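You operate a simulated robot arm through the tools that you are given. There is no shell and no other tool. Be economical: measure what you need, move in short steps, check, and stop when the job is done.

You run a simulated two-armed robot. Do the job below in one go: nothing can be reset, and whatever is moved stays where it is left.

JOB
Swap the brick in the clamp for the white long brick.
Fine: the yellow brick goes to the back of the bench; clamp the new one.

It is judged by the outcome, as a careful person would: the job done as asked, and still so three seconds after it is handed in. It fails if anything else is knocked over, pushed out of place, dropped, spilled or broken.

ROBOT AND FRAMES
Two 7-joint arms with two-finger parallel grippers on one trunk, on a base that drives. Base frame: it is fixed to the floor where the robot stands at the start and does not move with it; the origin is under the middle of the robot, x ahead of it, y to its left, z up. Lengths are in cm, angles in degrees, forces in N, time in s.
The left shoulder is at the start at [7, 18.8, 107.2], the right one opposite. With the tool pointing down near the work surface each hand reaches from about 34 to 80 cm from the robot's upright axis, wherever it stands, measured 20 degrees to its own side. Places, roughly: back of the long bench [100, -80, 80]; green clamp lever [80, 0, 90]; jaws of the brick clamp [80, -30, 80]. Payload 3.91 kg a hand.
The tool frame of a hand sits at the grasp point between the pads (the TCP): z along the fingers, y along the line on which they close. The tips reach 3 cm beyond it. Largest opening 11 cm; finger width 2, thickness 1; the body of the gripper, 4.8 by 11.2 cm, starts 5.5 cm behind the TCP.
Orientation is that of the tool frame in the base frame, as [roll, pitch, yaw] about the fixed x, y, z axes, in that order (R = Rz(yaw) Ry(pitch) Rx(roll)). With the fingers straight down and closing along the base's y, the tool's x points along the base's -x, its y along +y and its z along -z.

CONTROLS
- The arms move only by the tool send_rows. It takes "left_commands", "right_commands" or both (then of equal length, played together; a hand with none holds still); each is text: rows parted by semicolons, each of 7 numbers parted by spaces: the shift along the tool's x, y, z in cm, then the turn, a rotation vector about the tool's x, y, z in degrees, then the closure in counts, from 0 (fully open) to 255 (shut). In form: x y z rx ry rz grip; .... A call has 1 to 12 rows; each row shifts and turns the commanded pose from where the row before left it, along the tool's axes as they then stand. Rows are played at 5 a second. More than 5 cm and 8.6 degrees between two rows, or a gripper value outside its range, and nothing of the call is played. A pose out of reach is approached as far as the arm can. The call stops where the force on the tool passes 90 N (or 10 N more than at its start, if that is more) or the arm is blocked; 0.2 s more then pass. The fingers move at their own pace (about 7.2 cm/s each) and stop on an object; they squeeze with about 22 N. The grip force told is the motor's: it shows also when the fingers shut on nothing. Time passes only in rows, and 0.2 s behind the last, so rows that do not move let the fingers close. The reply holds the time, the measured pose of the TCP, the force on the tool along the base axes, the opening and the grip force, in the units named above and with some noise, with the torque about the TCP (base axes, N m) and any sound that the robot's microphone picked up.
- Cameras (640 x 400 px; columns grow to the right, rows downward): "scene" is now at [13.4, -3.14, 132.5]; the picture's right is [-0.38, -0.92, -0.00], its down [-0.32, 0.13, -0.94] and it looks along [0.87, -0.36, -0.34] (base axes); focal length 290 px, centre (320, 200). "left" rides on the left gripper at [7.2, -1.7, -10.3] in its tool frame; the picture's right is [0.23, 0.97, 0.00], its down [-0.76, 0.18, -0.62] and it looks along [-0.61, 0.14, 0.78] (tool axes); focal length 222 px, centre (320, 200). "right" rides on the right gripper at [7.2, 1.7, -10.3] in its tool frame; the picture's right is [-0.23, 0.97, 0.00], its down [-0.76, -0.18, -0.62] and it looks along [-0.61, -0.14, 0.78] (tool axes); focal length 222 px, centre (320, 200).
- snapshot(camera): a new picture of that camera. No time passes.
- raise_lower(by): slides the trunk up (or, below 0, down) by that many cm; the arms and the scene camera ride with it, the base frame stays. It gives what a move gives, with no picture.
- base_move(legs): drives the robot by 1 to 6 legs, each [ahead, turn to the left] in cm and degrees, along the robot's own axes; the way and the turn of a leg run together, so that a leg with both is an arc; at most 150 cm and 180 degrees a leg. The arms and the cameras ride along, it lands a little off, and it stops where it bumps. It gives what a move gives.
- pan_tilt(pan, tilt): turns the head with the scene camera to pan (to the left, within 86 degrees either way) and tilt (down, from -29 to 69), counted from straight ahead of the robot. It gives what a move gives.
- probe_pixels(camera, pixels): there is no depth. For up to 12 entries [column, row, z] of the newest picture of that camera ("zoom" is the newest enlarged one), the place [x, y] in the base frame at which the ray of that pixel passes the height z, good to about 0.3 cm. No time passes.
- close_up(camera, box): a new picture of the part [left, top, right, bottom] of that camera's present view, enlarged. No time passes.
- finish_job(): hands the job in; it is judged then, once.

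Work in short steps. Measure before you move; look again where a grasp or a placing could have gone wrong, and mend it. You have 80 turns and 78 pictures in all, those below and enlarged ones among them. Open the grippers and draw the arms clear of the work before you hand the job in, unless the task says otherwise; then end with one line.

The tools are called after ">>>" as a command line: name --argument value ..., lists and objects as JSON in quotes. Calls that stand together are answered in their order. send_rows: Moves the arms, as the interface text tells. Its arguments: {"type":"object","properties":{"left_commands":{"type":"string"},"right_commands":{"type":"string"}},"required":[]} The other tools are called the same way: raise_lower (by) slides the trunk up or down; base_move (legs) drives the base; pan_tilt (pan, tilt) turns the head that bears the scene camera; snapshot (camera) takes a picture; probe_pixels (camera, pixels) gives the place at which the rays of pixels pass given heights; close_up (camera, box) takes an enlarged picture of a part of a camera's view; finish_job () hands the job in.

At the start:

```text
t: 0.0
left_position: [45.73, -0.44, 112.29]
left_tool_rot: [-180.0, 0.0, -180.0]
left_force: [-0.4, 0.3, 0.4]
left_wrist_torque: [0.0, 0.03, 0.02]
left_grip_width: 11.01
left_grasp_force: 0.1
right_position: [41.47, -41.77, 115.4]
right_tool_rot: [179.9, 0.1, 179.9]
right_force: [0.6, 0.1, -0.1]
right_wrist_torque: [-0.02, 0.02, 0.02]
right_grip_width: 11.04
right_grasp_force: 0.0
trunk travel left (down, up): [-58.2, 35.8]
robot x, y, heading: [-0.04, -0.09, 0.1]
head pan, tilt: [-22.5, 20.0]
```

scene: 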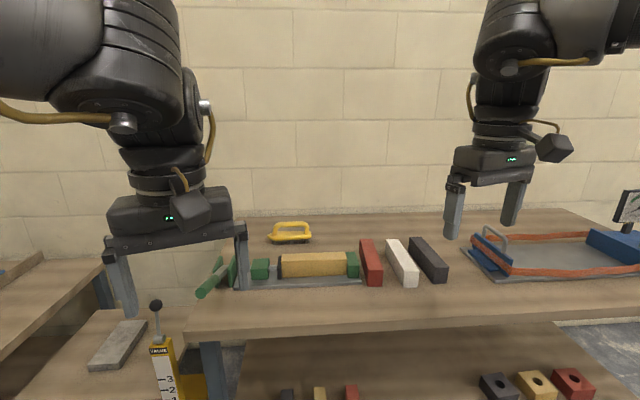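
right: 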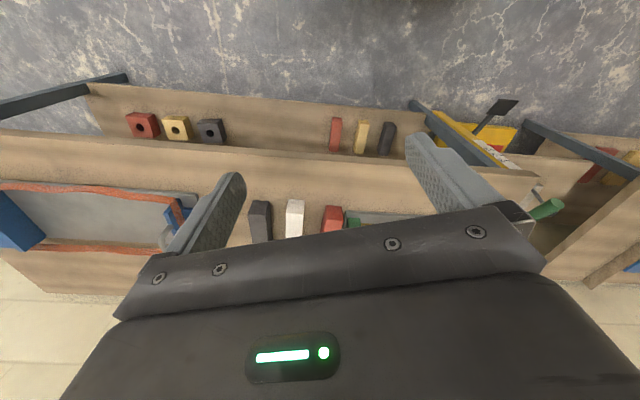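
left: 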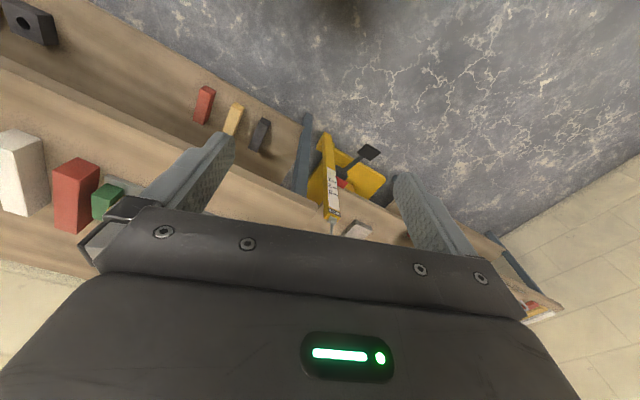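

The scene shows the clamp (about 200-360, 250-290) holding a yellow brick, with red, white and dark bricks to its right. I'll enlarge this area first.

>>> close_up --camera "scene" --box '[180, 210, 460, 385]'

>>> close_up --camera "scene" --box '[190, 230, 360, 310]'

```text
2.29 times, centred on (320, 298) of scene
```

zoom: 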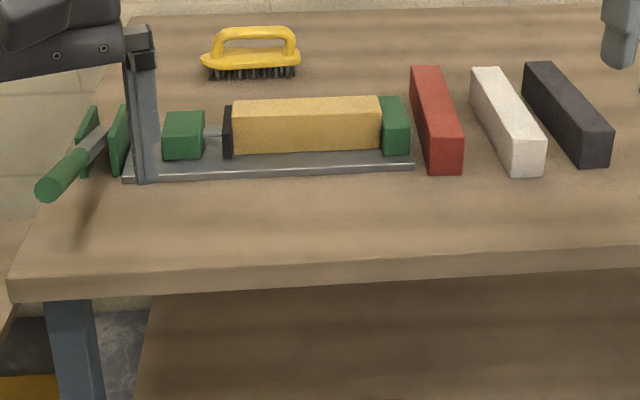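

```text
3.76 times, centred on (275, 270) of scene
```

zoom: 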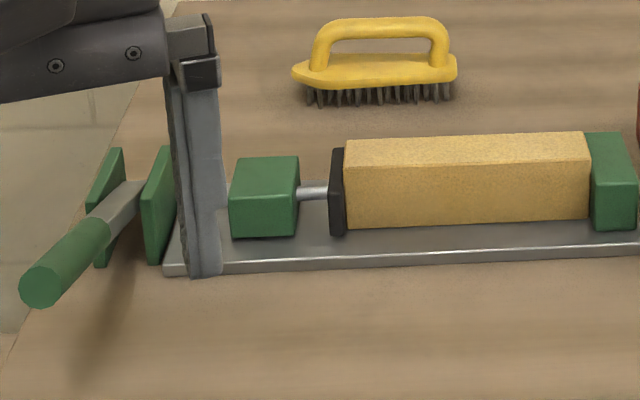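

The left gripper hides the lever, so I move it 20 cm to the left and look at the lever again. I'm also panning the head towards the clamp.

>>> send_rows --left_commands "0 5 0 0 0 0 0;0 5 0 0 0 0 0;0 5 0 0 0 0 0;0 5 0 0 0 0 0"

>>> pan_tilt --pan -15 --tilt 30

>>> snapshot --camera "scene"

```text
t: 1.0
left_position: [42.77, 16.06, 110.92]
left_tool_rot: [-179.9, 0.0, -180.0]
left_force: [0.2, -0.2, -0.6]
left_wrist_torque: [-0.05, -0.02, 0.0]
left_grip_width: 11.0
left_grasp_force: 0.0
left hand out of reach, approached as far as the arm can: row 3, 4
right_position: [41.52, -41.66, 115.58]
right_tool_rot: [179.9, 0.0, -180.0]
right_force: [-0.5, 0.3, -0.3]
right_wrist_torque: [-0.04, 0.0, 0.01]
right_grip_width: 10.98
right_grasp_force: 0.2
trunk travel left (down, up): [-58.2, 35.8]
robot x, y, heading: [0.03, -0.02, 0.1]
head pan, tilt: [-22.5, 20.0]
```

```text
t: 1.7
left_position: [42.86, 15.8, 110.94]
left_tool_rot: [-179.9, 0.0, -179.9]
left_force: [0.6, 0.4, 0.5]
left_wrist_torque: [0.01, -0.03, 0.01]
left_grip_width: 10.99
left_grasp_force: 0.0
right_position: [41.49, -41.75, 115.47]
right_tool_rot: [180.0, 0.0, 180.0]
right_force: [0.0, 0.4, -0.1]
right_wrist_torque: [-0.01, 0.0, 0.02]
right_grip_width: 11.02
right_grasp_force: 0.1
trunk travel left (down, up): [-58.2, 35.8]
robot x, y, heading: [0.02, -0.18, -0.1]
head pan, tilt: [-15.0, 30.0]
```

```text
72 pictures are left
```

scene: 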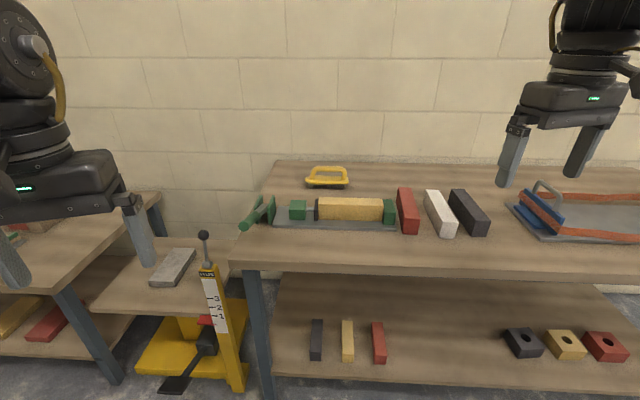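

Clear view now: the lever at (258, 213). I'm enlarging the clamp and the loose bricks.

>>> close_up --camera "scene" --box '[225, 180, 345, 255]'

>>> probe_pixels --camera "scene" --pixels '[[245, 225, 90], [265, 208, 90], [320, 198, 85], [383, 198, 85], [275, 228, 78], [396, 232, 78], [285, 254, 78], [280, 162, 78], [326, 187, 78]]'

>>> close_up --camera "scene" --box '[370, 170, 530, 270]'

```text
5.33 times, centred on (285, 218) of scene
```

zoom: 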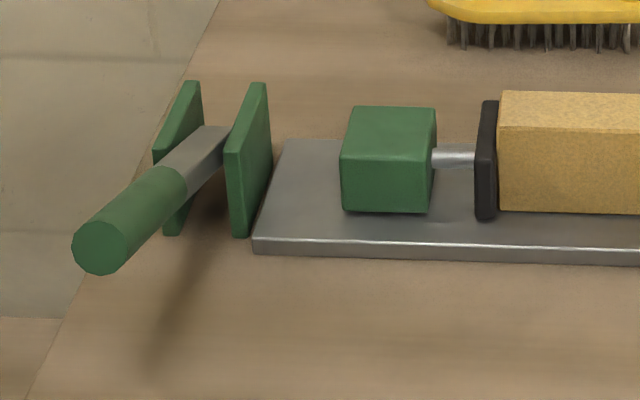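

```text
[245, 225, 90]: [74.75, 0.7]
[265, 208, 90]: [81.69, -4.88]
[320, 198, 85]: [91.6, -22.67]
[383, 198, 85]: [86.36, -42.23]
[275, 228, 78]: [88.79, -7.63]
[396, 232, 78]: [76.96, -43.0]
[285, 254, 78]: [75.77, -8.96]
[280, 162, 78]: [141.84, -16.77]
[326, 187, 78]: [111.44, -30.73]
```

```text
4.00 times, centred on (450, 220) of scene
```

zoom: 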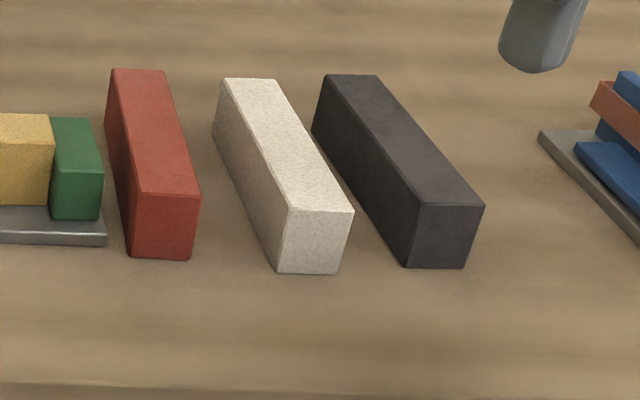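

The clamp's handle points towards the robot and sits low; it probably pivots about y and lifts to open. Before driving I look at the bench's right part.

>>> pan_tilt --pan -40 --tilt 30

>>> snapshot --camera "scene"

>>> pan_tilt --pan -5 --tilt 60

>>> snapshot --camera "scene"

```text
t: 2.6
left_position: [42.87, 15.93, 110.87]
left_tool_rot: [180.0, 0.0, -179.9]
left_force: [1.3, 1.0, 0.1]
left_wrist_torque: [-0.02, 0.0, 0.03]
left_grip_width: 11.02
left_grasp_force: 0.0
right_position: [41.61, -41.72, 115.44]
right_tool_rot: [-179.9, 0.0, -180.0]
right_force: [-0.3, 0.9, 0.5]
right_wrist_torque: [-0.02, 0.02, 0.01]
right_grip_width: 11.03
right_grasp_force: 0.0
trunk travel left (down, up): [-58.2, 35.8]
robot x, y, heading: [-0.07, 0.15, -0.1]
head pan, tilt: [-40.0, 30.0]
```

```text
69 pictures are left
```

scene: 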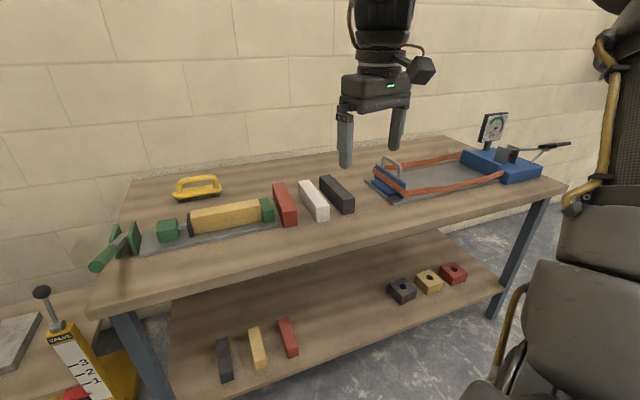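

```text
t: 3.6
left_position: [42.89, 15.8, 110.9]
left_tool_rot: [179.9, 0.0, -180.0]
left_force: [-0.6, -0.3, -0.2]
left_wrist_torque: [-0.01, -0.01, 0.0]
left_grip_width: 11.0
left_grasp_force: 0.1
right_position: [41.49, -41.71, 115.43]
right_tool_rot: [180.0, 0.1, -179.9]
right_force: [0.3, 0.7, 0.1]
right_wrist_torque: [0.01, -0.02, -0.02]
right_grip_width: 11.0
right_grasp_force: 0.0
trunk travel left (down, up): [-58.2, 35.8]
robot x, y, heading: [-0.49, 0.02, 0.1]
head pan, tilt: [-5.0, 60.0]
```

```text
68 pictures are left
```

scene: 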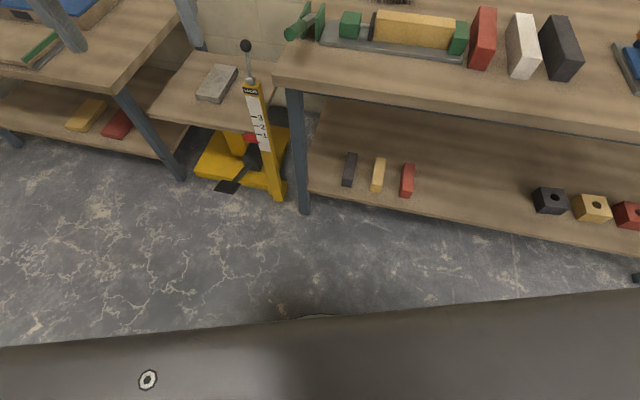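

I probe the bench's front edge and the floor points to choose how far to drive.

>>> probe_pixels --camera "scene" --pixels '[[277, 75, 78], [277, 75, 75], [630, 130, 78], [303, 212, 0], [282, 198, 0], [280, 315, 40], [246, 45, 95]]'

>>> snapshot --camera "right"

```text
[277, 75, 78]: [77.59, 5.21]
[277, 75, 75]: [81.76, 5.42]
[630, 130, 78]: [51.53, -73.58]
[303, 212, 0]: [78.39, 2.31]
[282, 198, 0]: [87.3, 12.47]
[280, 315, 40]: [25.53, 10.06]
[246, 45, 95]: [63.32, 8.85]
```

```text
67 pictures are left
```

right: 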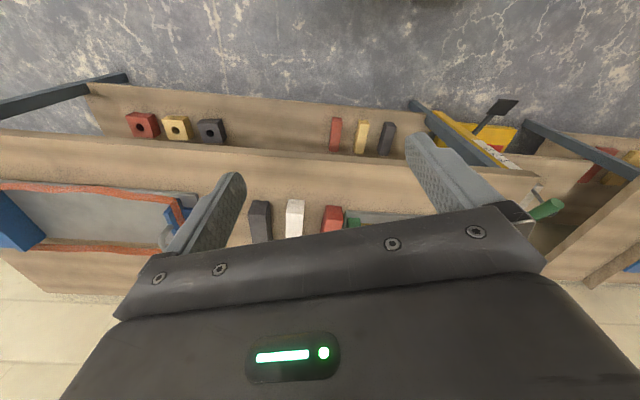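

The bench's front edge runs from about (77.6, 5.2) to (51.5, -73.6), so the bench is turned about -18°. I turn the robot to face it and go ahead 22 cm, then look down.

>>> base_move --legs '[[0, -18], [22, 0]]'

>>> pan_tilt --pan 0 --tilt 69

>>> snapshot --camera "scene"

```text
t: 6.3
left_position: [66.59, -5.24, 110.99]
left_tool_rot: [180.0, 0.0, 162.0]
left_force: [-0.3, -0.4, 0.0]
left_wrist_torque: [-0.01, -0.01, 0.04]
left_grip_width: 11.0
left_grasp_force: 0.0
right_position: [47.43, -59.46, 115.51]
right_tool_rot: [179.9, 0.0, 161.8]
right_force: [0.4, 0.1, -0.6]
right_wrist_torque: [-0.02, 0.01, -0.01]
right_grip_width: 10.98
right_grasp_force: 0.2
trunk travel left (down, up): [-58.2, 35.8]
robot x, y, heading: [21.03, -7.03, -17.8]
head pan, tilt: [-5.0, 60.0]
```

```text
t: 7.0
left_position: [66.57, -5.15, 110.89]
left_tool_rot: [-180.0, -0.1, 162.0]
left_force: [-0.6, 0.5, -0.5]
left_wrist_torque: [0.02, 0.02, -0.01]
left_grip_width: 11.0
left_grasp_force: 0.0
right_position: [47.54, -59.6, 115.43]
right_tool_rot: [179.8, 0.0, 161.9]
right_force: [-0.1, 0.1, -0.8]
right_wrist_torque: [-0.01, -0.01, -0.03]
right_grip_width: 11.0
right_grasp_force: 0.0
trunk travel left (down, up): [-58.2, 35.8]
robot x, y, heading: [20.59, -6.62, -17.8]
head pan, tilt: [0.0, 68.8]
```

```text
66 pictures are left
```

scene: 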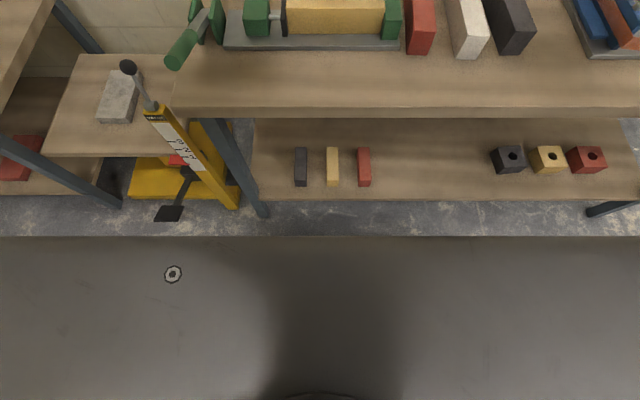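

The grey chassis edge is at row 237, and the bench legs' feet are at row 215. I probe both for the gap.

>>> probe_pixels --camera "scene" --pixels '[[320, 237, 0], [320, 237, 20], [320, 237, 35], [260, 216, 0], [320, 200, 15], [320, 200, 20], [320, 108, 76], [320, 108, 78], [180, 108, 78], [620, 108, 78], [175, 60, 90], [168, 212, 0], [125, 65, 100]]'

```text
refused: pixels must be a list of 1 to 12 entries
```

I probe again with 12 entries.

>>> probe_pixels --camera "scene" --pixels '[[320, 237, 0], [320, 237, 20], [320, 237, 35], [260, 216, 0], [320, 200, 15], [320, 200, 20], [320, 108, 76], [320, 108, 78], [180, 108, 78], [620, 108, 78], [175, 60, 90], [168, 212, 0]]'

```text
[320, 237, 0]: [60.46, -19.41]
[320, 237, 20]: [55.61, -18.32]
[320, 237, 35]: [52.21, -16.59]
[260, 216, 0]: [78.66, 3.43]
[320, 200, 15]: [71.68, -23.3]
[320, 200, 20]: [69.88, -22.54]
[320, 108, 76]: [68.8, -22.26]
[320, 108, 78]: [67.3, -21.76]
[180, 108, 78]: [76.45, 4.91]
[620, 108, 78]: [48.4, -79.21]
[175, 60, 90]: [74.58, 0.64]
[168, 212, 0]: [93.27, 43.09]
```

The chassis front is about 35 cm ahead of the axis and the bench front about 49, so the gap is roughly 14 cm. I go 9 cm closer and look at the clamp.

>>> base_move --legs '[[9, 0]]'

>>> pan_tilt --pan -8 --tilt 42

>>> snapshot --camera "scene"

>>> snapshot --camera "right"

>>> snapshot --camera "left"

```text
t: 8.1
left_position: [75.02, -7.95, 110.95]
left_tool_rot: [179.9, 0.0, 162.1]
left_force: [0.0, 0.0, -0.9]
left_wrist_torque: [0.0, -0.01, -0.02]
left_grip_width: 11.01
left_grasp_force: 0.1
right_position: [56.04, -62.21, 115.35]
right_tool_rot: [179.9, 0.1, 161.9]
right_force: [0.0, -0.3, -0.1]
right_wrist_torque: [0.01, 0.0, 0.01]
right_grip_width: 10.99
right_grasp_force: 0.1
trunk travel left (down, up): [-58.2, 35.8]
robot x, y, heading: [29.22, -9.59, -18.4]
head pan, tilt: [0.0, 68.8]
```

```text
t: 9.0
left_position: [75.01, -7.82, 111.0]
left_tool_rot: [-180.0, -0.1, 162.1]
left_force: [0.0, -0.5, 0.4]
left_wrist_torque: [0.02, 0.02, 0.01]
left_grip_width: 11.0
left_grasp_force: 0.0
right_position: [55.78, -62.13, 115.61]
right_tool_rot: [179.9, 0.0, 162.0]
right_force: [0.1, 0.9, 0.3]
right_wrist_torque: [0.02, -0.05, -0.01]
right_grip_width: 11.0
right_grasp_force: 0.0
trunk travel left (down, up): [-58.2, 35.8]
robot x, y, heading: [29.34, -9.69, -18.2]
head pan, tilt: [-8.0, 42.0]
```

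```text
65 pictures are left
```

scene: 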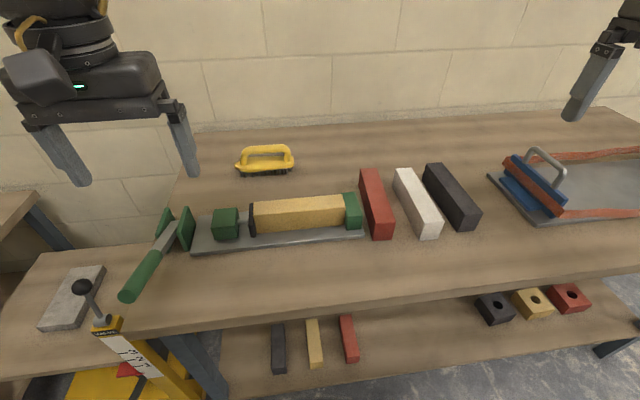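

```text
64 pictures are left
```

right: 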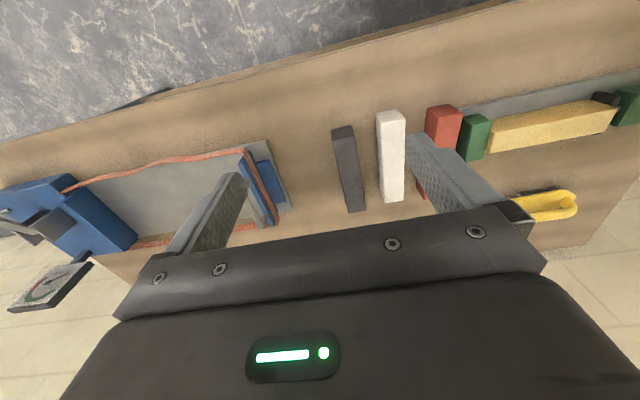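

```text
63 pictures are left
```

left: 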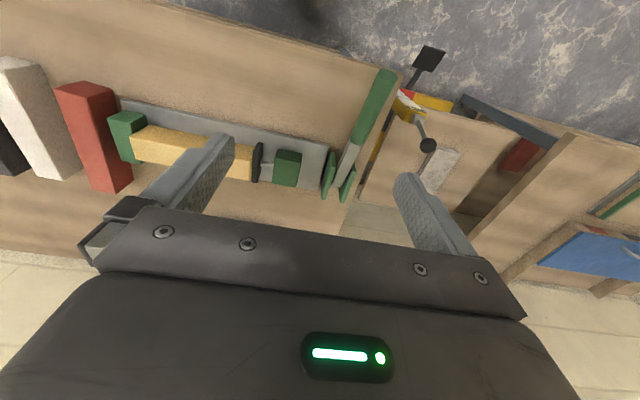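

I need heights, so I enlarge the same objects in the scene and right views to triangulate.

>>> close_up --camera "scene" --box '[340, 150, 500, 250]'

>>> close_up --camera "right" --box '[320, 80, 480, 180]'

>>> close_up --camera "scene" --box '[110, 180, 270, 310]'

>>> close_up --camera "left" --box '[240, 50, 440, 210]'

```text
4.00 times, centred on (420, 200) of scene
```

zoom: 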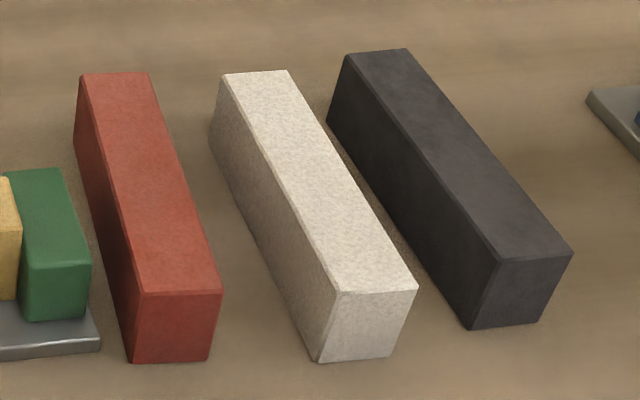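

```text
4.00 times, centred on (400, 130) of right
```

zoom: 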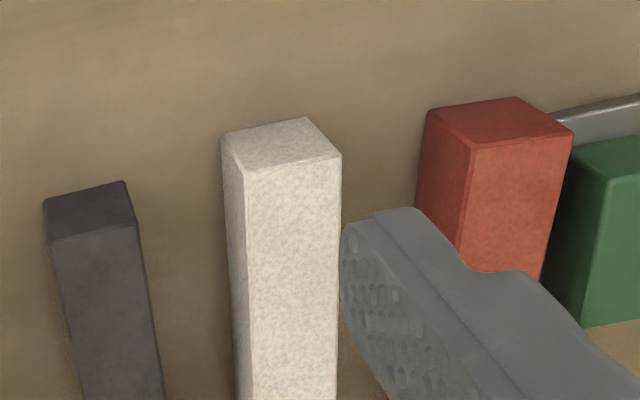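

```text
3.08 times, centred on (190, 245) of scene
```

zoom: 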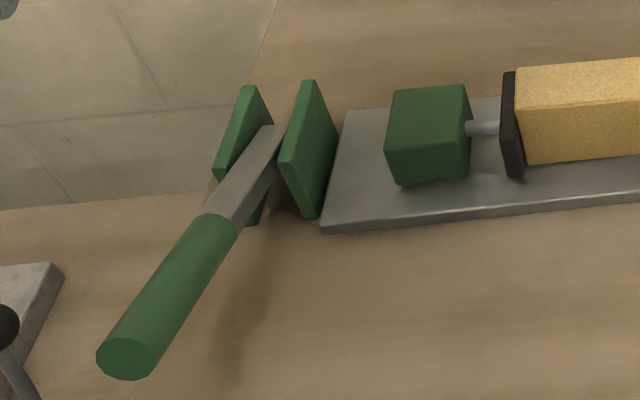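

```text
2.50 times, centred on (340, 130) of left
```

zoom: 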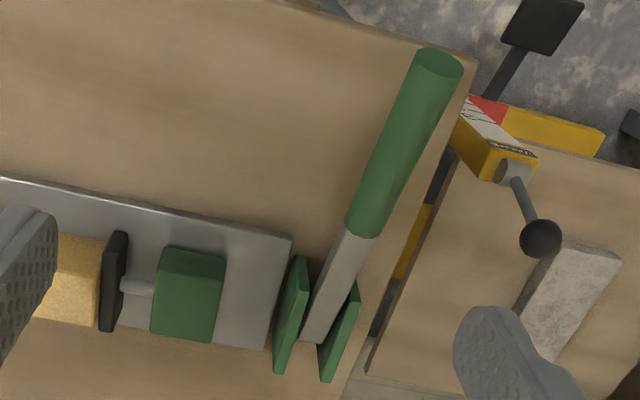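

Using those corners I probe both cameras at several heights. White near-top-left is scene (424.5, 222.8) and right (405.3, 119.3); the handle end is scene (126, 297) and left (387, 75).

>>> probe_pixels --camera "scene" --pixels '[[424.5, 222.75, 82], [424.5, 222.75, 86], [444.25, 222.5, 82], [444.25, 222.5, 86], [419.5, 240.5, 76], [419.5, 240.5, 80], [126, 296.9, 80], [126, 296.9, 90], [126, 296.9, 100], [396.5, 168.75, 84], [412.25, 167.75, 84]]'

>>> probe_pixels --camera "right" --pixels '[[405.25, 119.25, 82], [405.25, 119.25, 86], [380.75, 123, 82], [380.75, 123, 86], [396.5, 109.5, 76], [396.5, 109.5, 80]]'

>>> probe_pixels --camera "left" --pixels '[[387.2, 75.2, 80], [387.2, 75.2, 90], [387.2, 75.2, 100]]'

```text
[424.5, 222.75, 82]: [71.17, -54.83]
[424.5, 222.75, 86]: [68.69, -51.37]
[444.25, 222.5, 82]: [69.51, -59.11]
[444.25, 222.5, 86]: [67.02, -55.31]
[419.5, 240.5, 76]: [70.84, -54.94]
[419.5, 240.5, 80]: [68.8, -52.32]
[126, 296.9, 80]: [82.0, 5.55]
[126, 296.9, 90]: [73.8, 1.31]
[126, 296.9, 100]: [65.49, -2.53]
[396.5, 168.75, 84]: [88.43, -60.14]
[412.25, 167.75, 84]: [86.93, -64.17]
```

```text
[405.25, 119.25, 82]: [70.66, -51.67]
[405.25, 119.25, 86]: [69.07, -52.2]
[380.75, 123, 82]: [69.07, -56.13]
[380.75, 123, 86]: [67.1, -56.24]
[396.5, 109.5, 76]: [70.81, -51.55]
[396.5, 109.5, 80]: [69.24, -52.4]
```

```text
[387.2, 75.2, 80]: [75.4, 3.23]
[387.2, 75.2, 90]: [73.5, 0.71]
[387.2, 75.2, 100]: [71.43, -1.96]
```

Bench top is at z ≈ 80, the white brick's top at ≈ 85.2, and the handle end at ≈ (73.4, 0.8, 90.5). Next I measure the handle's axis and enlarge the yellow brick.

>>> probe_pixels --camera "left" --pixels '[[356.8, 142.8, 80], [356.8, 142.8, 90], [340, 184, 80], [340, 184, 90]]'

>>> probe_pixels --camera "scene" --pixels '[[157.5, 252.1, 80], [157.5, 252.1, 90], [173.1, 221.6, 80], [173.1, 221.6, 90], [396.5, 168.75, 85.2], [412.25, 167.75, 85.2], [424.5, 222.75, 85.2], [444.25, 222.5, 85.2]]'

>>> close_up --camera "scene" --box '[210, 170, 370, 270]'

```text
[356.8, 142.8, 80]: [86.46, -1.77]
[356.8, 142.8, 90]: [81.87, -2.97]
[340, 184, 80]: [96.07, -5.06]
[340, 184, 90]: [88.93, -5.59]
```

```text
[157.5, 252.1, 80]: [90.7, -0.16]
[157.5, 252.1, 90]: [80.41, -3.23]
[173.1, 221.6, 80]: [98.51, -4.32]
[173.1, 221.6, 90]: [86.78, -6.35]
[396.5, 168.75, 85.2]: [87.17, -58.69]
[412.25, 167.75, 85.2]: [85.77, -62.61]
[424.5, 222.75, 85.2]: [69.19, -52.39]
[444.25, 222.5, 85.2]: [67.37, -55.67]
```

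```text
4.00 times, centred on (290, 220) of scene
```

zoom: 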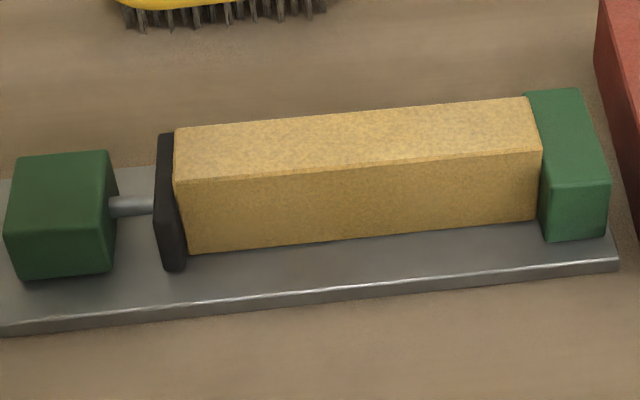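

The handle's axis goes from about (92, -5.4, 85.3) to (73.4, 0.8, 90.5), in the plane the gripper already lies in. I check the black knob beside it and take corners of the yellow brick for later.

>>> probe_pixels --camera "left" --pixels '[[428, 144.8, 80], [428, 144.8, 90], [428, 144.8, 100], [428, 144.8, 70]]'

>>> probe_pixels --camera "scene" --pixels '[[82, 287, 80], [82, 287, 90], [82, 287, 70], [253.5, 215, 87], [345.5, 208, 87], [342.5, 194, 87], [253.5, 202, 87], [257, 233.5, 82], [344.5, 225, 82]]'

```text
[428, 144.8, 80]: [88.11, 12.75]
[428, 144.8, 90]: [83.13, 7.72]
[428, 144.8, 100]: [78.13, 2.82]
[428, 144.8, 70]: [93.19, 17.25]
```

```text
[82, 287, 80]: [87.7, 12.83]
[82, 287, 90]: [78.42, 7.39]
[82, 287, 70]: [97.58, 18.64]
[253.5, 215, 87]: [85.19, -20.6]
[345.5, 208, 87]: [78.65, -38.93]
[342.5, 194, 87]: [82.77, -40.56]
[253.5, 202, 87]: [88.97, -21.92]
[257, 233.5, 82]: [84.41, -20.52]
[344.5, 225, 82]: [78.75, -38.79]
```

The knob is low (z≈80), so it's out of the way. I half-close the left fingers and move above the handle, staying high.

>>> send_rows --left_commands "0 3 0 0 0 0 128;1.7 4.7 2 0 0 0 128;0 0 4 0 0 0 128;0 0 4 0 0 0 128;0 0 0 0 0 0 128"

>>> snapshot --camera "left"

>>> snapshot --camera "scene"

```text
refused: row 2 steps farther than a row can; nothing moved
```

```text
57 pictures are left
```

left: 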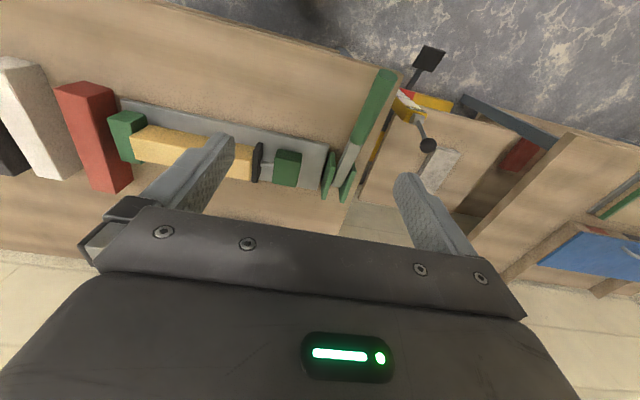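

```text
56 pictures are left
```

scene: 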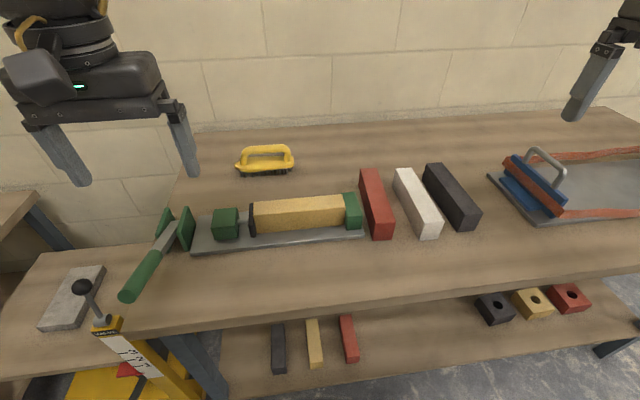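

The row was too long, so nothing moved; I resend it in smaller steps.

>>> send_rows --left_commands "0 4 0 0 0 0 128;1.7 3.7 0 0 0 0 128;0 0 4 0 0 0 128;0 0 4 0 0 0 128;0 0 0 0 0 0 128"

```text
t: 10.2
left_position: [71.72, -3.21, 101.55]
left_tool_rot: [-180.0, 0.1, 162.0]
left_force: [0.5, -0.2, -0.2]
left_wrist_torque: [0.03, 0.02, -0.03]
left_grip_width: 5.48
left_grasp_force: 0.0
left hand out of reach, approached as far as the arm can: row 1, 2
right_position: [55.66, -62.17, 115.55]
right_tool_rot: [179.9, 0.1, 161.9]
right_force: [-0.8, -0.8, -0.6]
right_wrist_torque: [0.0, -0.02, 0.03]
right_grip_width: 11.01
right_grasp_force: 0.0
trunk travel left (down, up): [-58.2, 35.8]
robot x, y, heading: [29.03, -9.73, -18.1]
head pan, tilt: [-8.0, 42.0]
```

The hand is 4.3 cm too far right and 2.8 cm too near. I correct that at this height, then read.

>>> send_rows --left_commands "-1.4 2.1 0 0 0 0 128;-1.4 2.1 0 0 0 0 128;0 0 3 0 0 0 128;0 0 0 0 0 0 128"

>>> snapshot --camera "left"

>>> snapshot --camera "scene"

```text
t: 11.2
left_position: [73.37, -1.77, 98.17]
left_tool_rot: [180.0, 0.1, 162.0]
left_force: [-0.2, 0.0, 0.4]
left_wrist_torque: [0.0, 0.01, 0.01]
left_grip_width: 5.47
left_grasp_force: 0.0
left hand out of reach, approached as far as the arm can: row 1, 2
right_position: [55.73, -62.29, 115.52]
right_tool_rot: [179.9, 0.2, 162.0]
right_force: [-0.9, -0.6, 0.3]
right_wrist_torque: [-0.03, -0.03, 0.01]
right_grip_width: 11.01
right_grasp_force: 0.1
trunk travel left (down, up): [-58.2, 35.8]
robot x, y, heading: [29.3, -9.84, -18.1]
head pan, tilt: [-8.0, 42.0]
```

```text
55 pictures are left
```

left: 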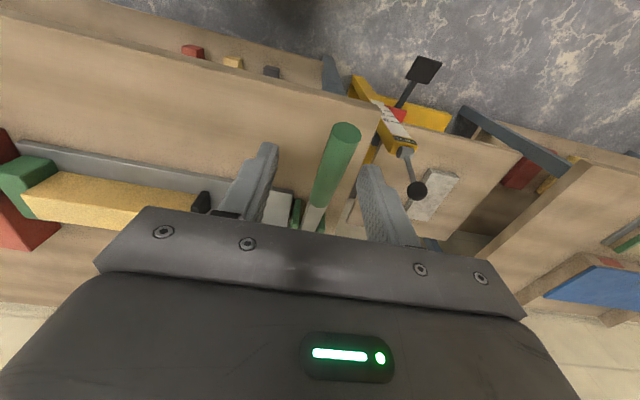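

```text
54 pictures are left
```

scene: 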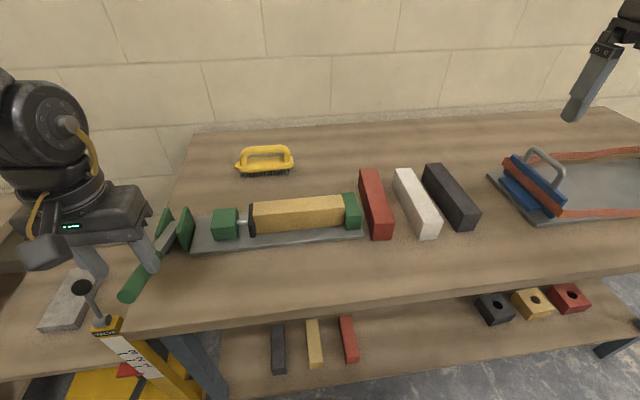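

The arm is close to its inner limit there: the hand came to (73.4, -1.8) and not (75.7, 0). I raise the trunk 20 cm so the arm works lower relative to its shoulder.

>>> raise_lower --by 20

>>> send_rows --left_commands "0 0 4 0 0 0 128;-1 1.5 4 0 0 0 128;-1 1 4 0 0 0 128;0 0 3 0 0 0 128;0 0 0 0 0 0 128"

```text
t: 13.4
left_position: [73.5, -1.74, 118.15]
left_tool_rot: [-179.9, 0.1, 162.0]
left_force: [0.2, 0.4, -0.6]
left_wrist_torque: [-0.02, 0.04, -0.03]
left_grip_width: 5.48
left_grasp_force: 0.1
right_position: [55.81, -62.24, 135.51]
right_tool_rot: [179.9, 0.1, 161.8]
right_force: [0.1, -0.1, -0.4]
right_wrist_torque: [0.01, 0.04, 0.0]
right_grip_width: 11.01
right_grasp_force: 0.0
trunk travel left (down, up): [-78.2, 15.8]
robot x, y, heading: [29.38, -9.46, -18.1]
head pan, tilt: [-8.0, 42.0]
```

```text
t: 14.6
left_position: [74.48, -1.43, 107.03]
left_tool_rot: [-180.0, 0.1, 162.2]
left_force: [0.0, 1.0, -0.7]
left_wrist_torque: [0.0, -0.04, 0.02]
left_grip_width: 5.49
left_grasp_force: 0.2
left hand out of reach, approached as far as the arm can: row 2, 3
right_position: [55.88, -62.23, 135.44]
right_tool_rot: [179.8, 0.1, 162.0]
right_force: [0.0, -0.8, -0.3]
right_wrist_torque: [0.04, -0.05, 0.02]
right_grip_width: 11.02
right_grasp_force: 0.1
trunk travel left (down, up): [-78.2, 15.8]
robot x, y, heading: [29.18, -9.8, -18.2]
head pan, tilt: [-8.0, 42.0]
```

It gets nearer as the hand goes lower relative to the shoulder; 1.7 cm lateral and 0.7 cm forward remain. I descend to about z 99 with that correction.

>>> send_rows --left_commands "0 0 4 0 0 0 128;0 0 4 0 0 0 128;-0.7 1.7 0 0 0 0 128;0 0 0 0 0 0 128"

```text
t: 15.6
left_position: [74.3, -0.96, 101.04]
left_tool_rot: [179.9, 0.1, 162.3]
left_force: [0.3, 0.6, 0.6]
left_wrist_torque: [-0.01, 0.03, -0.01]
left_grip_width: 5.46
left_grasp_force: 0.1
left hand out of reach, approached as far as the arm can: row 2, 3
right_position: [55.92, -62.14, 135.35]
right_tool_rot: [-180.0, -0.1, 161.9]
right_force: [0.1, 0.0, -0.9]
right_wrist_torque: [-0.01, 0.01, -0.02]
right_grip_width: 11.01
right_grasp_force: 0.1
trunk travel left (down, up): [-78.2, 15.8]
robot x, y, heading: [29.38, -9.65, -18.4]
head pan, tilt: [-8.0, 42.0]
```

Even straight descent is limited, so the robot stands too near for the left arm. I back off 12 cm and extend the hand forward.

>>> base_move --legs '[[-12, 0]]'

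>>> send_rows --left_commands "-4 0 0 0 0 0 128;-4 0 0 0 0 0 128;-4 0 0 0 0 0 128;0 0 0 0 0 0 128"

```text
t: 16.8
left_position: [62.87, 2.75, 101.11]
left_tool_rot: [179.9, 0.2, 162.3]
left_force: [-0.2, -0.3, -0.3]
left_wrist_torque: [0.05, 0.02, 0.0]
left_grip_width: 5.49
left_grasp_force: 0.1
right_position: [44.69, -58.58, 135.38]
right_tool_rot: [179.9, -0.1, 161.9]
right_force: [0.5, 0.2, -0.6]
right_wrist_torque: [-0.02, 0.04, 0.02]
right_grip_width: 11.0
right_grasp_force: 0.0
trunk travel left (down, up): [-78.2, 15.8]
robot x, y, heading: [18.6, -6.11, -18.1]
head pan, tilt: [-8.0, 42.0]
```

```text
t: 17.8
left_position: [62.9, 2.71, 101.17]
left_tool_rot: [179.8, 0.2, 162.1]
left_force: [1.0, 0.0, 0.1]
left_wrist_torque: [-0.02, 0.0, -0.01]
left_grip_width: 5.46
left_grasp_force: 0.0
left hand out of reach, approached as far as the arm can: row 1, 2, 3
right_position: [44.73, -58.51, 135.46]
right_tool_rot: [179.8, 0.0, 161.9]
right_force: [-0.3, -0.3, 0.9]
right_wrist_torque: [-0.01, 0.03, 0.0]
right_grip_width: 11.02
right_grasp_force: 0.0
trunk travel left (down, up): [-78.2, 15.8]
robot x, y, heading: [18.3, -5.92, -18.0]
head pan, tilt: [-8.0, 42.0]
```

The hand did not move forward at all, so a joint is likely at its stop. I retrace: up and inward, then forward.

>>> send_rows --left_commands "0 -3 -3 0 0 0 128;0 -3 -3 0 0 0 128;0 -4 -2 0 0 0 128;-4 0 0 0 0 0 128;-4 0 0 0 0 0 128;-4 0 0 0 0 0 128;0 0 0 0 0 0 128"

>>> snapshot --camera "scene"

```text
t: 19.4
left_position: [71.67, -10.09, 109.26]
left_tool_rot: [-179.9, 0.1, 162.5]
left_force: [0.1, 0.0, 0.8]
left_wrist_torque: [-0.02, -0.01, 0.0]
left_grip_width: 5.46
left_grasp_force: 0.0
right_position: [45.18, -58.23, 135.55]
right_tool_rot: [-179.8, -0.1, 162.0]
right_force: [0.6, 0.6, -0.2]
right_wrist_torque: [-0.04, 0.06, -0.01]
right_grip_width: 11.02
right_grasp_force: 0.1
trunk travel left (down, up): [-78.2, 15.8]
robot x, y, heading: [18.1, -5.63, -18.0]
head pan, tilt: [-8.0, 42.0]
```

```text
53 pictures are left
```

scene: 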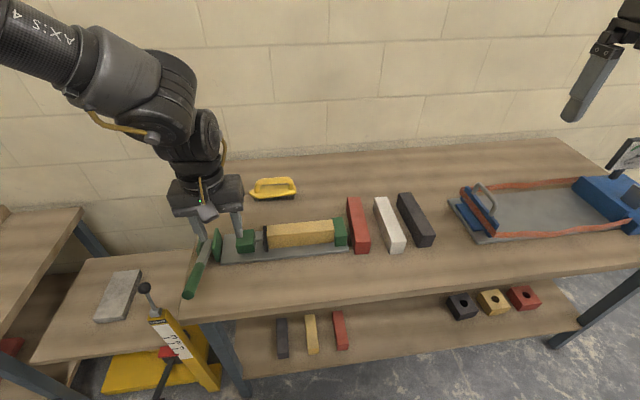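

That worked: the hand followed fully. Now I go 10.8 cm left at this height to get above the handle.

>>> send_rows --left_commands "-0.2 3.6 0 0 0 0 128;-0.2 3.6 0 0 0 0 128;-0.3 3.6 0 0 0 0 128;0 0 4 0 0 0 128;0 0 4 0 0 0 128;0 0 0 0 0 0 128"

>>> snapshot --camera "left"

```text
t: 20.8
left_position: [67.41, -4.73, 101.22]
left_tool_rot: [179.8, 0.3, 162.3]
left_force: [-0.1, -0.8, 0.6]
left_wrist_torque: [-0.02, 0.01, -0.01]
left_grip_width: 5.49
left_grasp_force: 0.0
left hand out of reach, approached as far as the arm can: row 1, 2, 3, 5
right_position: [44.38, -58.6, 135.43]
right_tool_rot: [180.0, 0.2, 162.0]
right_force: [-0.6, -0.7, 0.5]
right_wrist_torque: [0.05, -0.02, 0.01]
right_grip_width: 11.01
right_grasp_force: 0.2
trunk travel left (down, up): [-78.2, 15.8]
robot x, y, heading: [18.09, -6.31, -18.0]
head pan, tilt: [-8.0, 42.0]
```

```text
52 pictures are left
```

left: 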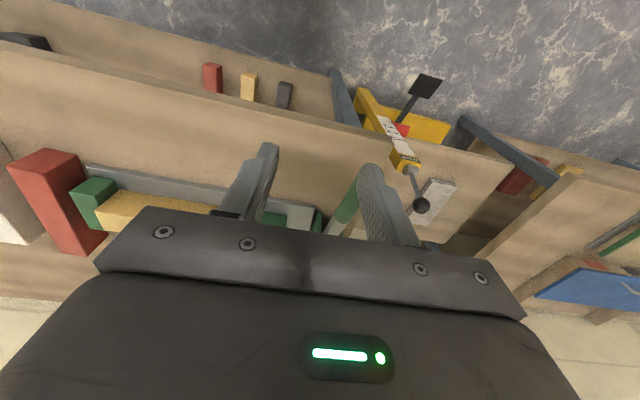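

Moving outward stops at about 20° to the robot's left. I lift the hand and turn the robot 16° to the left so the lever comes nearly straight ahead of the arm.

>>> send_rows --left_commands "0 0 -4 0 0 0 128;0 0 -4 0 0 0 128;0 0 -3 0 0 0 128"

>>> base_move --legs '[[0, 16]]'

```text
t: 21.6
left_position: [67.58, -5.0, 112.2]
left_tool_rot: [179.9, 0.2, 162.1]
left_force: [0.7, 0.7, -0.1]
left_wrist_torque: [-0.02, -0.02, 0.02]
left_grip_width: 5.48
left_grasp_force: 0.0
right_position: [44.59, -58.52, 135.5]
right_tool_rot: [179.9, 0.0, 161.8]
right_force: [-1.1, -0.8, 0.1]
right_wrist_torque: [0.03, -0.04, -0.01]
right_grip_width: 10.99
right_grasp_force: 0.1
trunk travel left (down, up): [-78.2, 15.8]
robot x, y, heading: [18.0, -5.95, -18.4]
head pan, tilt: [-8.0, 42.0]
```

```text
t: 22.9
left_position: [65.56, 8.51, 111.99]
left_tool_rot: [179.9, 0.2, 178.2]
left_force: [0.3, 0.5, 1.1]
left_wrist_torque: [-0.04, 0.0, -0.01]
left_grip_width: 5.48
left_grasp_force: 0.0
right_position: [57.94, -49.32, 135.41]
right_tool_rot: [179.9, -0.2, 177.7]
right_force: [0.1, 0.5, -0.8]
right_wrist_torque: [-0.03, -0.02, -0.01]
right_grip_width: 10.99
right_grasp_force: 0.1
trunk travel left (down, up): [-78.2, 15.8]
robot x, y, heading: [17.97, -6.33, -2.3]
head pan, tilt: [-8.0, 42.0]
```

I now shift 10 cm forward and 8.5 cm right, and turn the tool yaw back by 16° to 162.

>>> send_rows --left_commands "-2 -4 0 0 0 0 128;-4 -2.5 0 0 0 0 128;-4 -2 0 0 0 0 128;0 0 0 0 0 8 128;0 0 0 0 0 8 128;0 0 4 0 0 0 128;0 0 4 0 0 0 128;0 0 0 0 0 0 128"

>>> snapshot --camera "left"

```text
t: 24.8
left_position: [66.68, -6.55, 104.46]
left_tool_rot: [179.8, 0.4, 162.2]
left_force: [-0.4, 0.0, 1.4]
left_wrist_torque: [-0.02, -0.01, -0.02]
left_grip_width: 5.44
left_grasp_force: 0.1
left hand out of reach, approached as far as the arm can: row 3, 4, 5, 6, 7
right_position: [57.69, -49.44, 135.5]
right_tool_rot: [179.9, 0.1, 177.6]
right_force: [-0.5, 0.3, 0.4]
right_wrist_torque: [0.0, -0.01, 0.0]
right_grip_width: 11.01
right_grasp_force: 0.0
trunk travel left (down, up): [-78.2, 15.8]
robot x, y, heading: [18.08, -6.04, -2.1]
head pan, tilt: [-8.0, 42.0]
```

```text
51 pictures are left
```

left: 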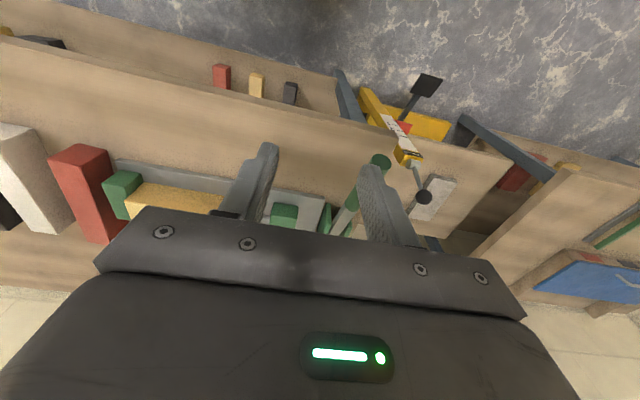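

All these limits fit one cause: the wrist's yaw joint is near its stop on the clockwise side. I lift and spin the wrist the other way by half a turn (the gripper is symmetric), in two calls.

>>> send_rows --left_commands "0 0 -4 0 0 0 128;0 0 -4 0 0 -8 128;0 0 0 0 0 -8.5 128;0 0 0 0 0 -8.5 128;0 0 0 0 0 -8.5 128;0 0 0 0 0 -8.5 128;0 0 0 0 0 -8.5 128;0 0 0 0 0 -8.5 128;0 0 0 0 0 -8.5 128;0 0 0 0 0 -8.5 128;0 0 0 0 0 -8.5 128;0 0 0 0 0 0 128"

```text
t: 27.4
left_position: [66.75, -6.48, 112.45]
left_tool_rot: [-179.9, 0.1, -113.2]
left_force: [-0.5, 0.6, -0.5]
left_wrist_torque: [0.02, 0.01, -0.02]
left_grip_width: 5.45
left_grasp_force: 0.1
right_position: [57.98, -49.34, 135.43]
right_tool_rot: [179.8, 0.0, 177.8]
right_force: [0.2, 0.4, 0.4]
right_wrist_torque: [0.03, 0.01, 0.0]
right_grip_width: 10.98
right_grasp_force: 0.1
trunk travel left (down, up): [-78.2, 15.8]
robot x, y, heading: [18.17, -5.81, -2.4]
head pan, tilt: [-8.0, 42.0]
```

The wrist spun freely to -113°; it needs to reach -18, so 95° more. I continue.

>>> send_rows --left_commands "0 0 0 0 0 -8.5 128;0 0 0 0 0 -8.5 128;0 0 0 0 0 -8.5 128;0 0 0 0 0 -8.5 128;0 0 0 0 0 -8.5 128;0 0 0 0 0 -8.5 128;0 0 0 0 0 -8.5 128;0 0 0 0 0 -8.5 128;0 0 0 0 0 -8.5 128;0 0 0 0 0 -8.5 128;0 0 0 0 0 -8.5 128;0 0 0 0 0 0 128"

```text
t: 29.9
left_position: [66.73, -6.42, 112.45]
left_tool_rot: [-179.9, -0.1, -19.8]
left_force: [-0.2, -0.7, 0.0]
left_wrist_torque: [0.0, 0.01, -0.03]
left_grip_width: 5.47
left_grasp_force: 0.0
right_position: [58.02, -49.38, 135.5]
right_tool_rot: [180.0, 0.0, 177.7]
right_force: [0.4, -0.2, 0.4]
right_wrist_torque: [0.02, 0.02, -0.02]
right_grip_width: 10.98
right_grasp_force: 0.1
trunk travel left (down, up): [-78.2, 15.8]
robot x, y, heading: [18.11, -5.51, -2.3]
head pan, tilt: [-8.0, 42.0]
```

Now forward 6.3 cm (tool +x) and left 9.1 cm (tool -y), then down towards z 101.

>>> send_rows --left_commands "2 -4 0 0 0 0 128;2 -4 0 0 0 0 128;2.3 -1.1 0 0 0 0 128;0 0 4 0 0 0 128;0 0 4 0 0 0 128;0 0 3 0 0 0 128;0 0 0 0 0 0 128"

>>> snapshot --camera "left"

>>> pan_tilt --pan 5 --tilt 45

>>> snapshot --camera "scene"

```text
t: 31.6
left_position: [75.85, -0.18, 101.42]
left_tool_rot: [-179.8, -0.1, -19.9]
left_force: [-0.2, -0.1, 0.1]
left_wrist_torque: [0.03, 0.01, -0.02]
left_grip_width: 5.49
left_grasp_force: 0.1
right_position: [57.87, -49.27, 135.52]
right_tool_rot: [179.9, 0.0, 177.6]
right_force: [-0.7, -0.7, 0.3]
right_wrist_torque: [0.0, -0.01, 0.01]
right_grip_width: 10.99
right_grasp_force: 0.1
trunk travel left (down, up): [-78.2, 15.8]
robot x, y, heading: [17.88, -5.63, -2.5]
head pan, tilt: [-8.0, 42.0]
```

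```text
50 pictures are left
```

left: 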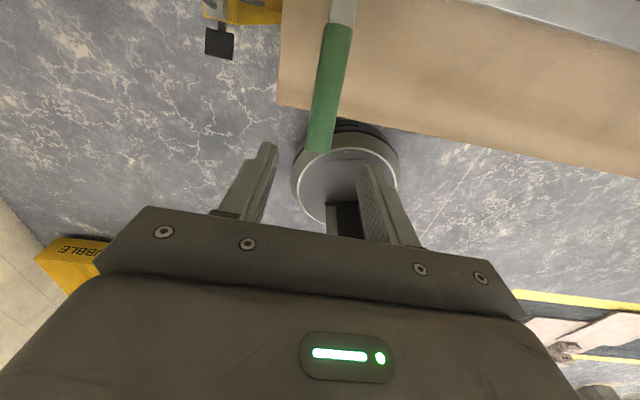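

```text
t: 32.3
left_position: [75.8, -0.16, 101.48]
left_tool_rot: [-179.9, -0.2, -19.9]
left_force: [-0.6, -0.3, -0.1]
left_wrist_torque: [0.01, 0.02, 0.01]
left_grip_width: 5.46
left_grasp_force: 0.0
right_position: [57.91, -49.24, 135.35]
right_tool_rot: [179.8, 0.0, 177.7]
right_force: [0.6, 0.4, -0.5]
right_wrist_torque: [-0.02, 0.05, 0.01]
right_grip_width: 10.99
right_grasp_force: 0.0
trunk travel left (down, up): [-78.2, 15.8]
robot x, y, heading: [18.16, -5.62, -1.9]
head pan, tilt: [5.0, 45.0]
```

```text
49 pictures are left
```

scene: 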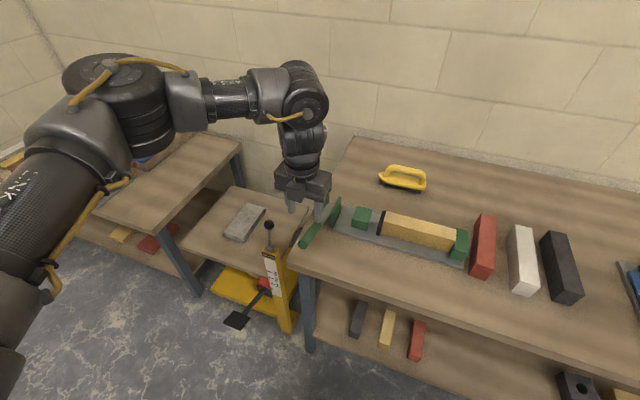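

The handle (end at (318, 148)) is centred between the fingers. I descend 11.5 cm to z ≈ 90 and close.

>>> send_rows --left_commands "0 0 4 0 0 0 128;0 0 4 0 0 0 128;0 0 3.5 0 0 0 128;0 0 0 0 0 0 128"

>>> snapshot --camera "left"

>>> close_up --camera "scene" --box '[240, 160, 400, 260]'

```text
t: 33.3
left_position: [75.79, -0.08, 89.99]
left_tool_rot: [-180.0, -0.1, -19.9]
left_force: [-0.2, -1.0, -0.2]
left_wrist_torque: [0.05, -0.02, 0.0]
left_grip_width: 5.49
left_grasp_force: 0.1
right_position: [57.78, -49.31, 135.54]
right_tool_rot: [179.9, 0.0, 177.7]
right_force: [-0.1, 0.3, 0.8]
right_wrist_torque: [0.0, 0.01, 0.02]
right_grip_width: 11.0
right_grasp_force: 0.0
trunk travel left (down, up): [-78.2, 15.8]
robot x, y, heading: [17.82, -5.61, -2.1]
head pan, tilt: [5.0, 45.0]
```

```text
48 pictures are left
```

left: 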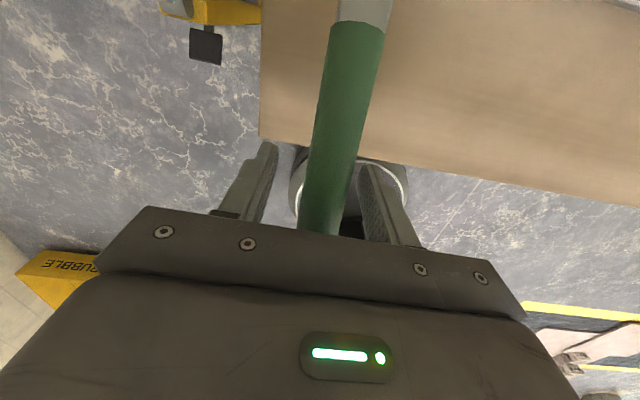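

```text
4.00 times, centred on (320, 210) of scene
```

zoom: 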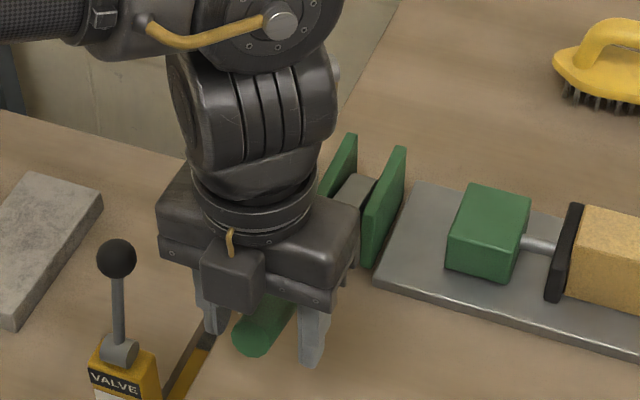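

The handle lies between the pads. I close the left gripper on it.

>>> send_rows --left_commands "0 0 0 0 0 0 200;0 0 0 0 0 0 255;0 0 0 0 0 0 255;0 0 0 0 0 0 255"

```text
t: 34.3
left_position: [75.65, -0.26, 90.13]
left_tool_rot: [-179.9, 0.0, -20.0]
left_force: [-7.4, -14.5, -3.9]
left_wrist_torque: [0.29, 0.51, 0.97]
left_grip_width: 2.61
left_grasp_force: 44.9
right_position: [57.81, -49.64, 135.29]
right_tool_rot: [179.8, -0.1, 177.7]
right_force: [0.5, 0.0, -0.1]
right_wrist_torque: [0.03, 0.01, 0.0]
right_grip_width: 11.02
right_grasp_force: 0.0
trunk travel left (down, up): [-78.2, 15.8]
robot x, y, heading: [17.95, -5.54, -1.9]
head pan, tilt: [5.0, 45.0]
```

Grip holds (2.6 cm, 45 N) with a side load of ~15 N, which I relieve slightly. I start lifting along the arc around the pivot, two 10° steps.

>>> send_rows --left_commands "0.5 0.2 -1.5 0 0 0 255;0.6 0 -1.43 0 0 0 255;0.8 0 -1.35 0 0 0 255;0.8 0 -1.35 0 0 0 255;0 0 0 0 0 0 255"

>>> close_up --camera "scene" --box '[250, 150, 490, 300]'

```text
t: 35.5
left_position: [78.39, -1.27, 95.49]
left_tool_rot: [-179.8, -0.1, -19.9]
left_force: [-1.1, -9.7, -11.3]
left_wrist_torque: [0.75, 0.91, 0.79]
left_grip_width: 2.58
left_grasp_force: 44.9
right_position: [58.08, -49.53, 135.3]
right_tool_rot: [179.8, -0.2, 177.8]
right_force: [-0.1, 0.2, -0.3]
right_wrist_torque: [0.03, 0.03, 0.01]
right_grip_width: 11.0
right_grasp_force: 0.0
trunk travel left (down, up): [-78.2, 15.8]
robot x, y, heading: [18.4, -5.73, -2.4]
head pan, tilt: [5.0, 45.0]
```

```text
2.67 times, centred on (370, 225) of scene
```

zoom: 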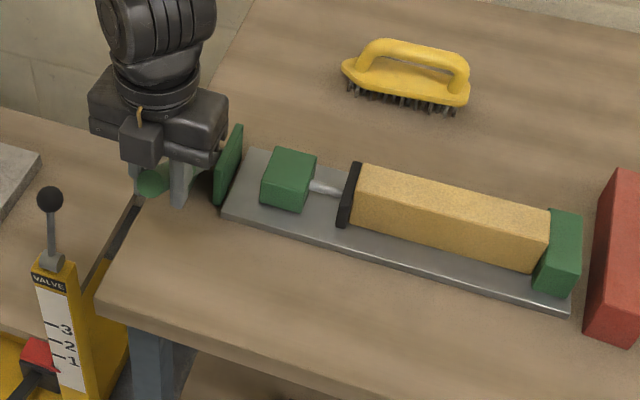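

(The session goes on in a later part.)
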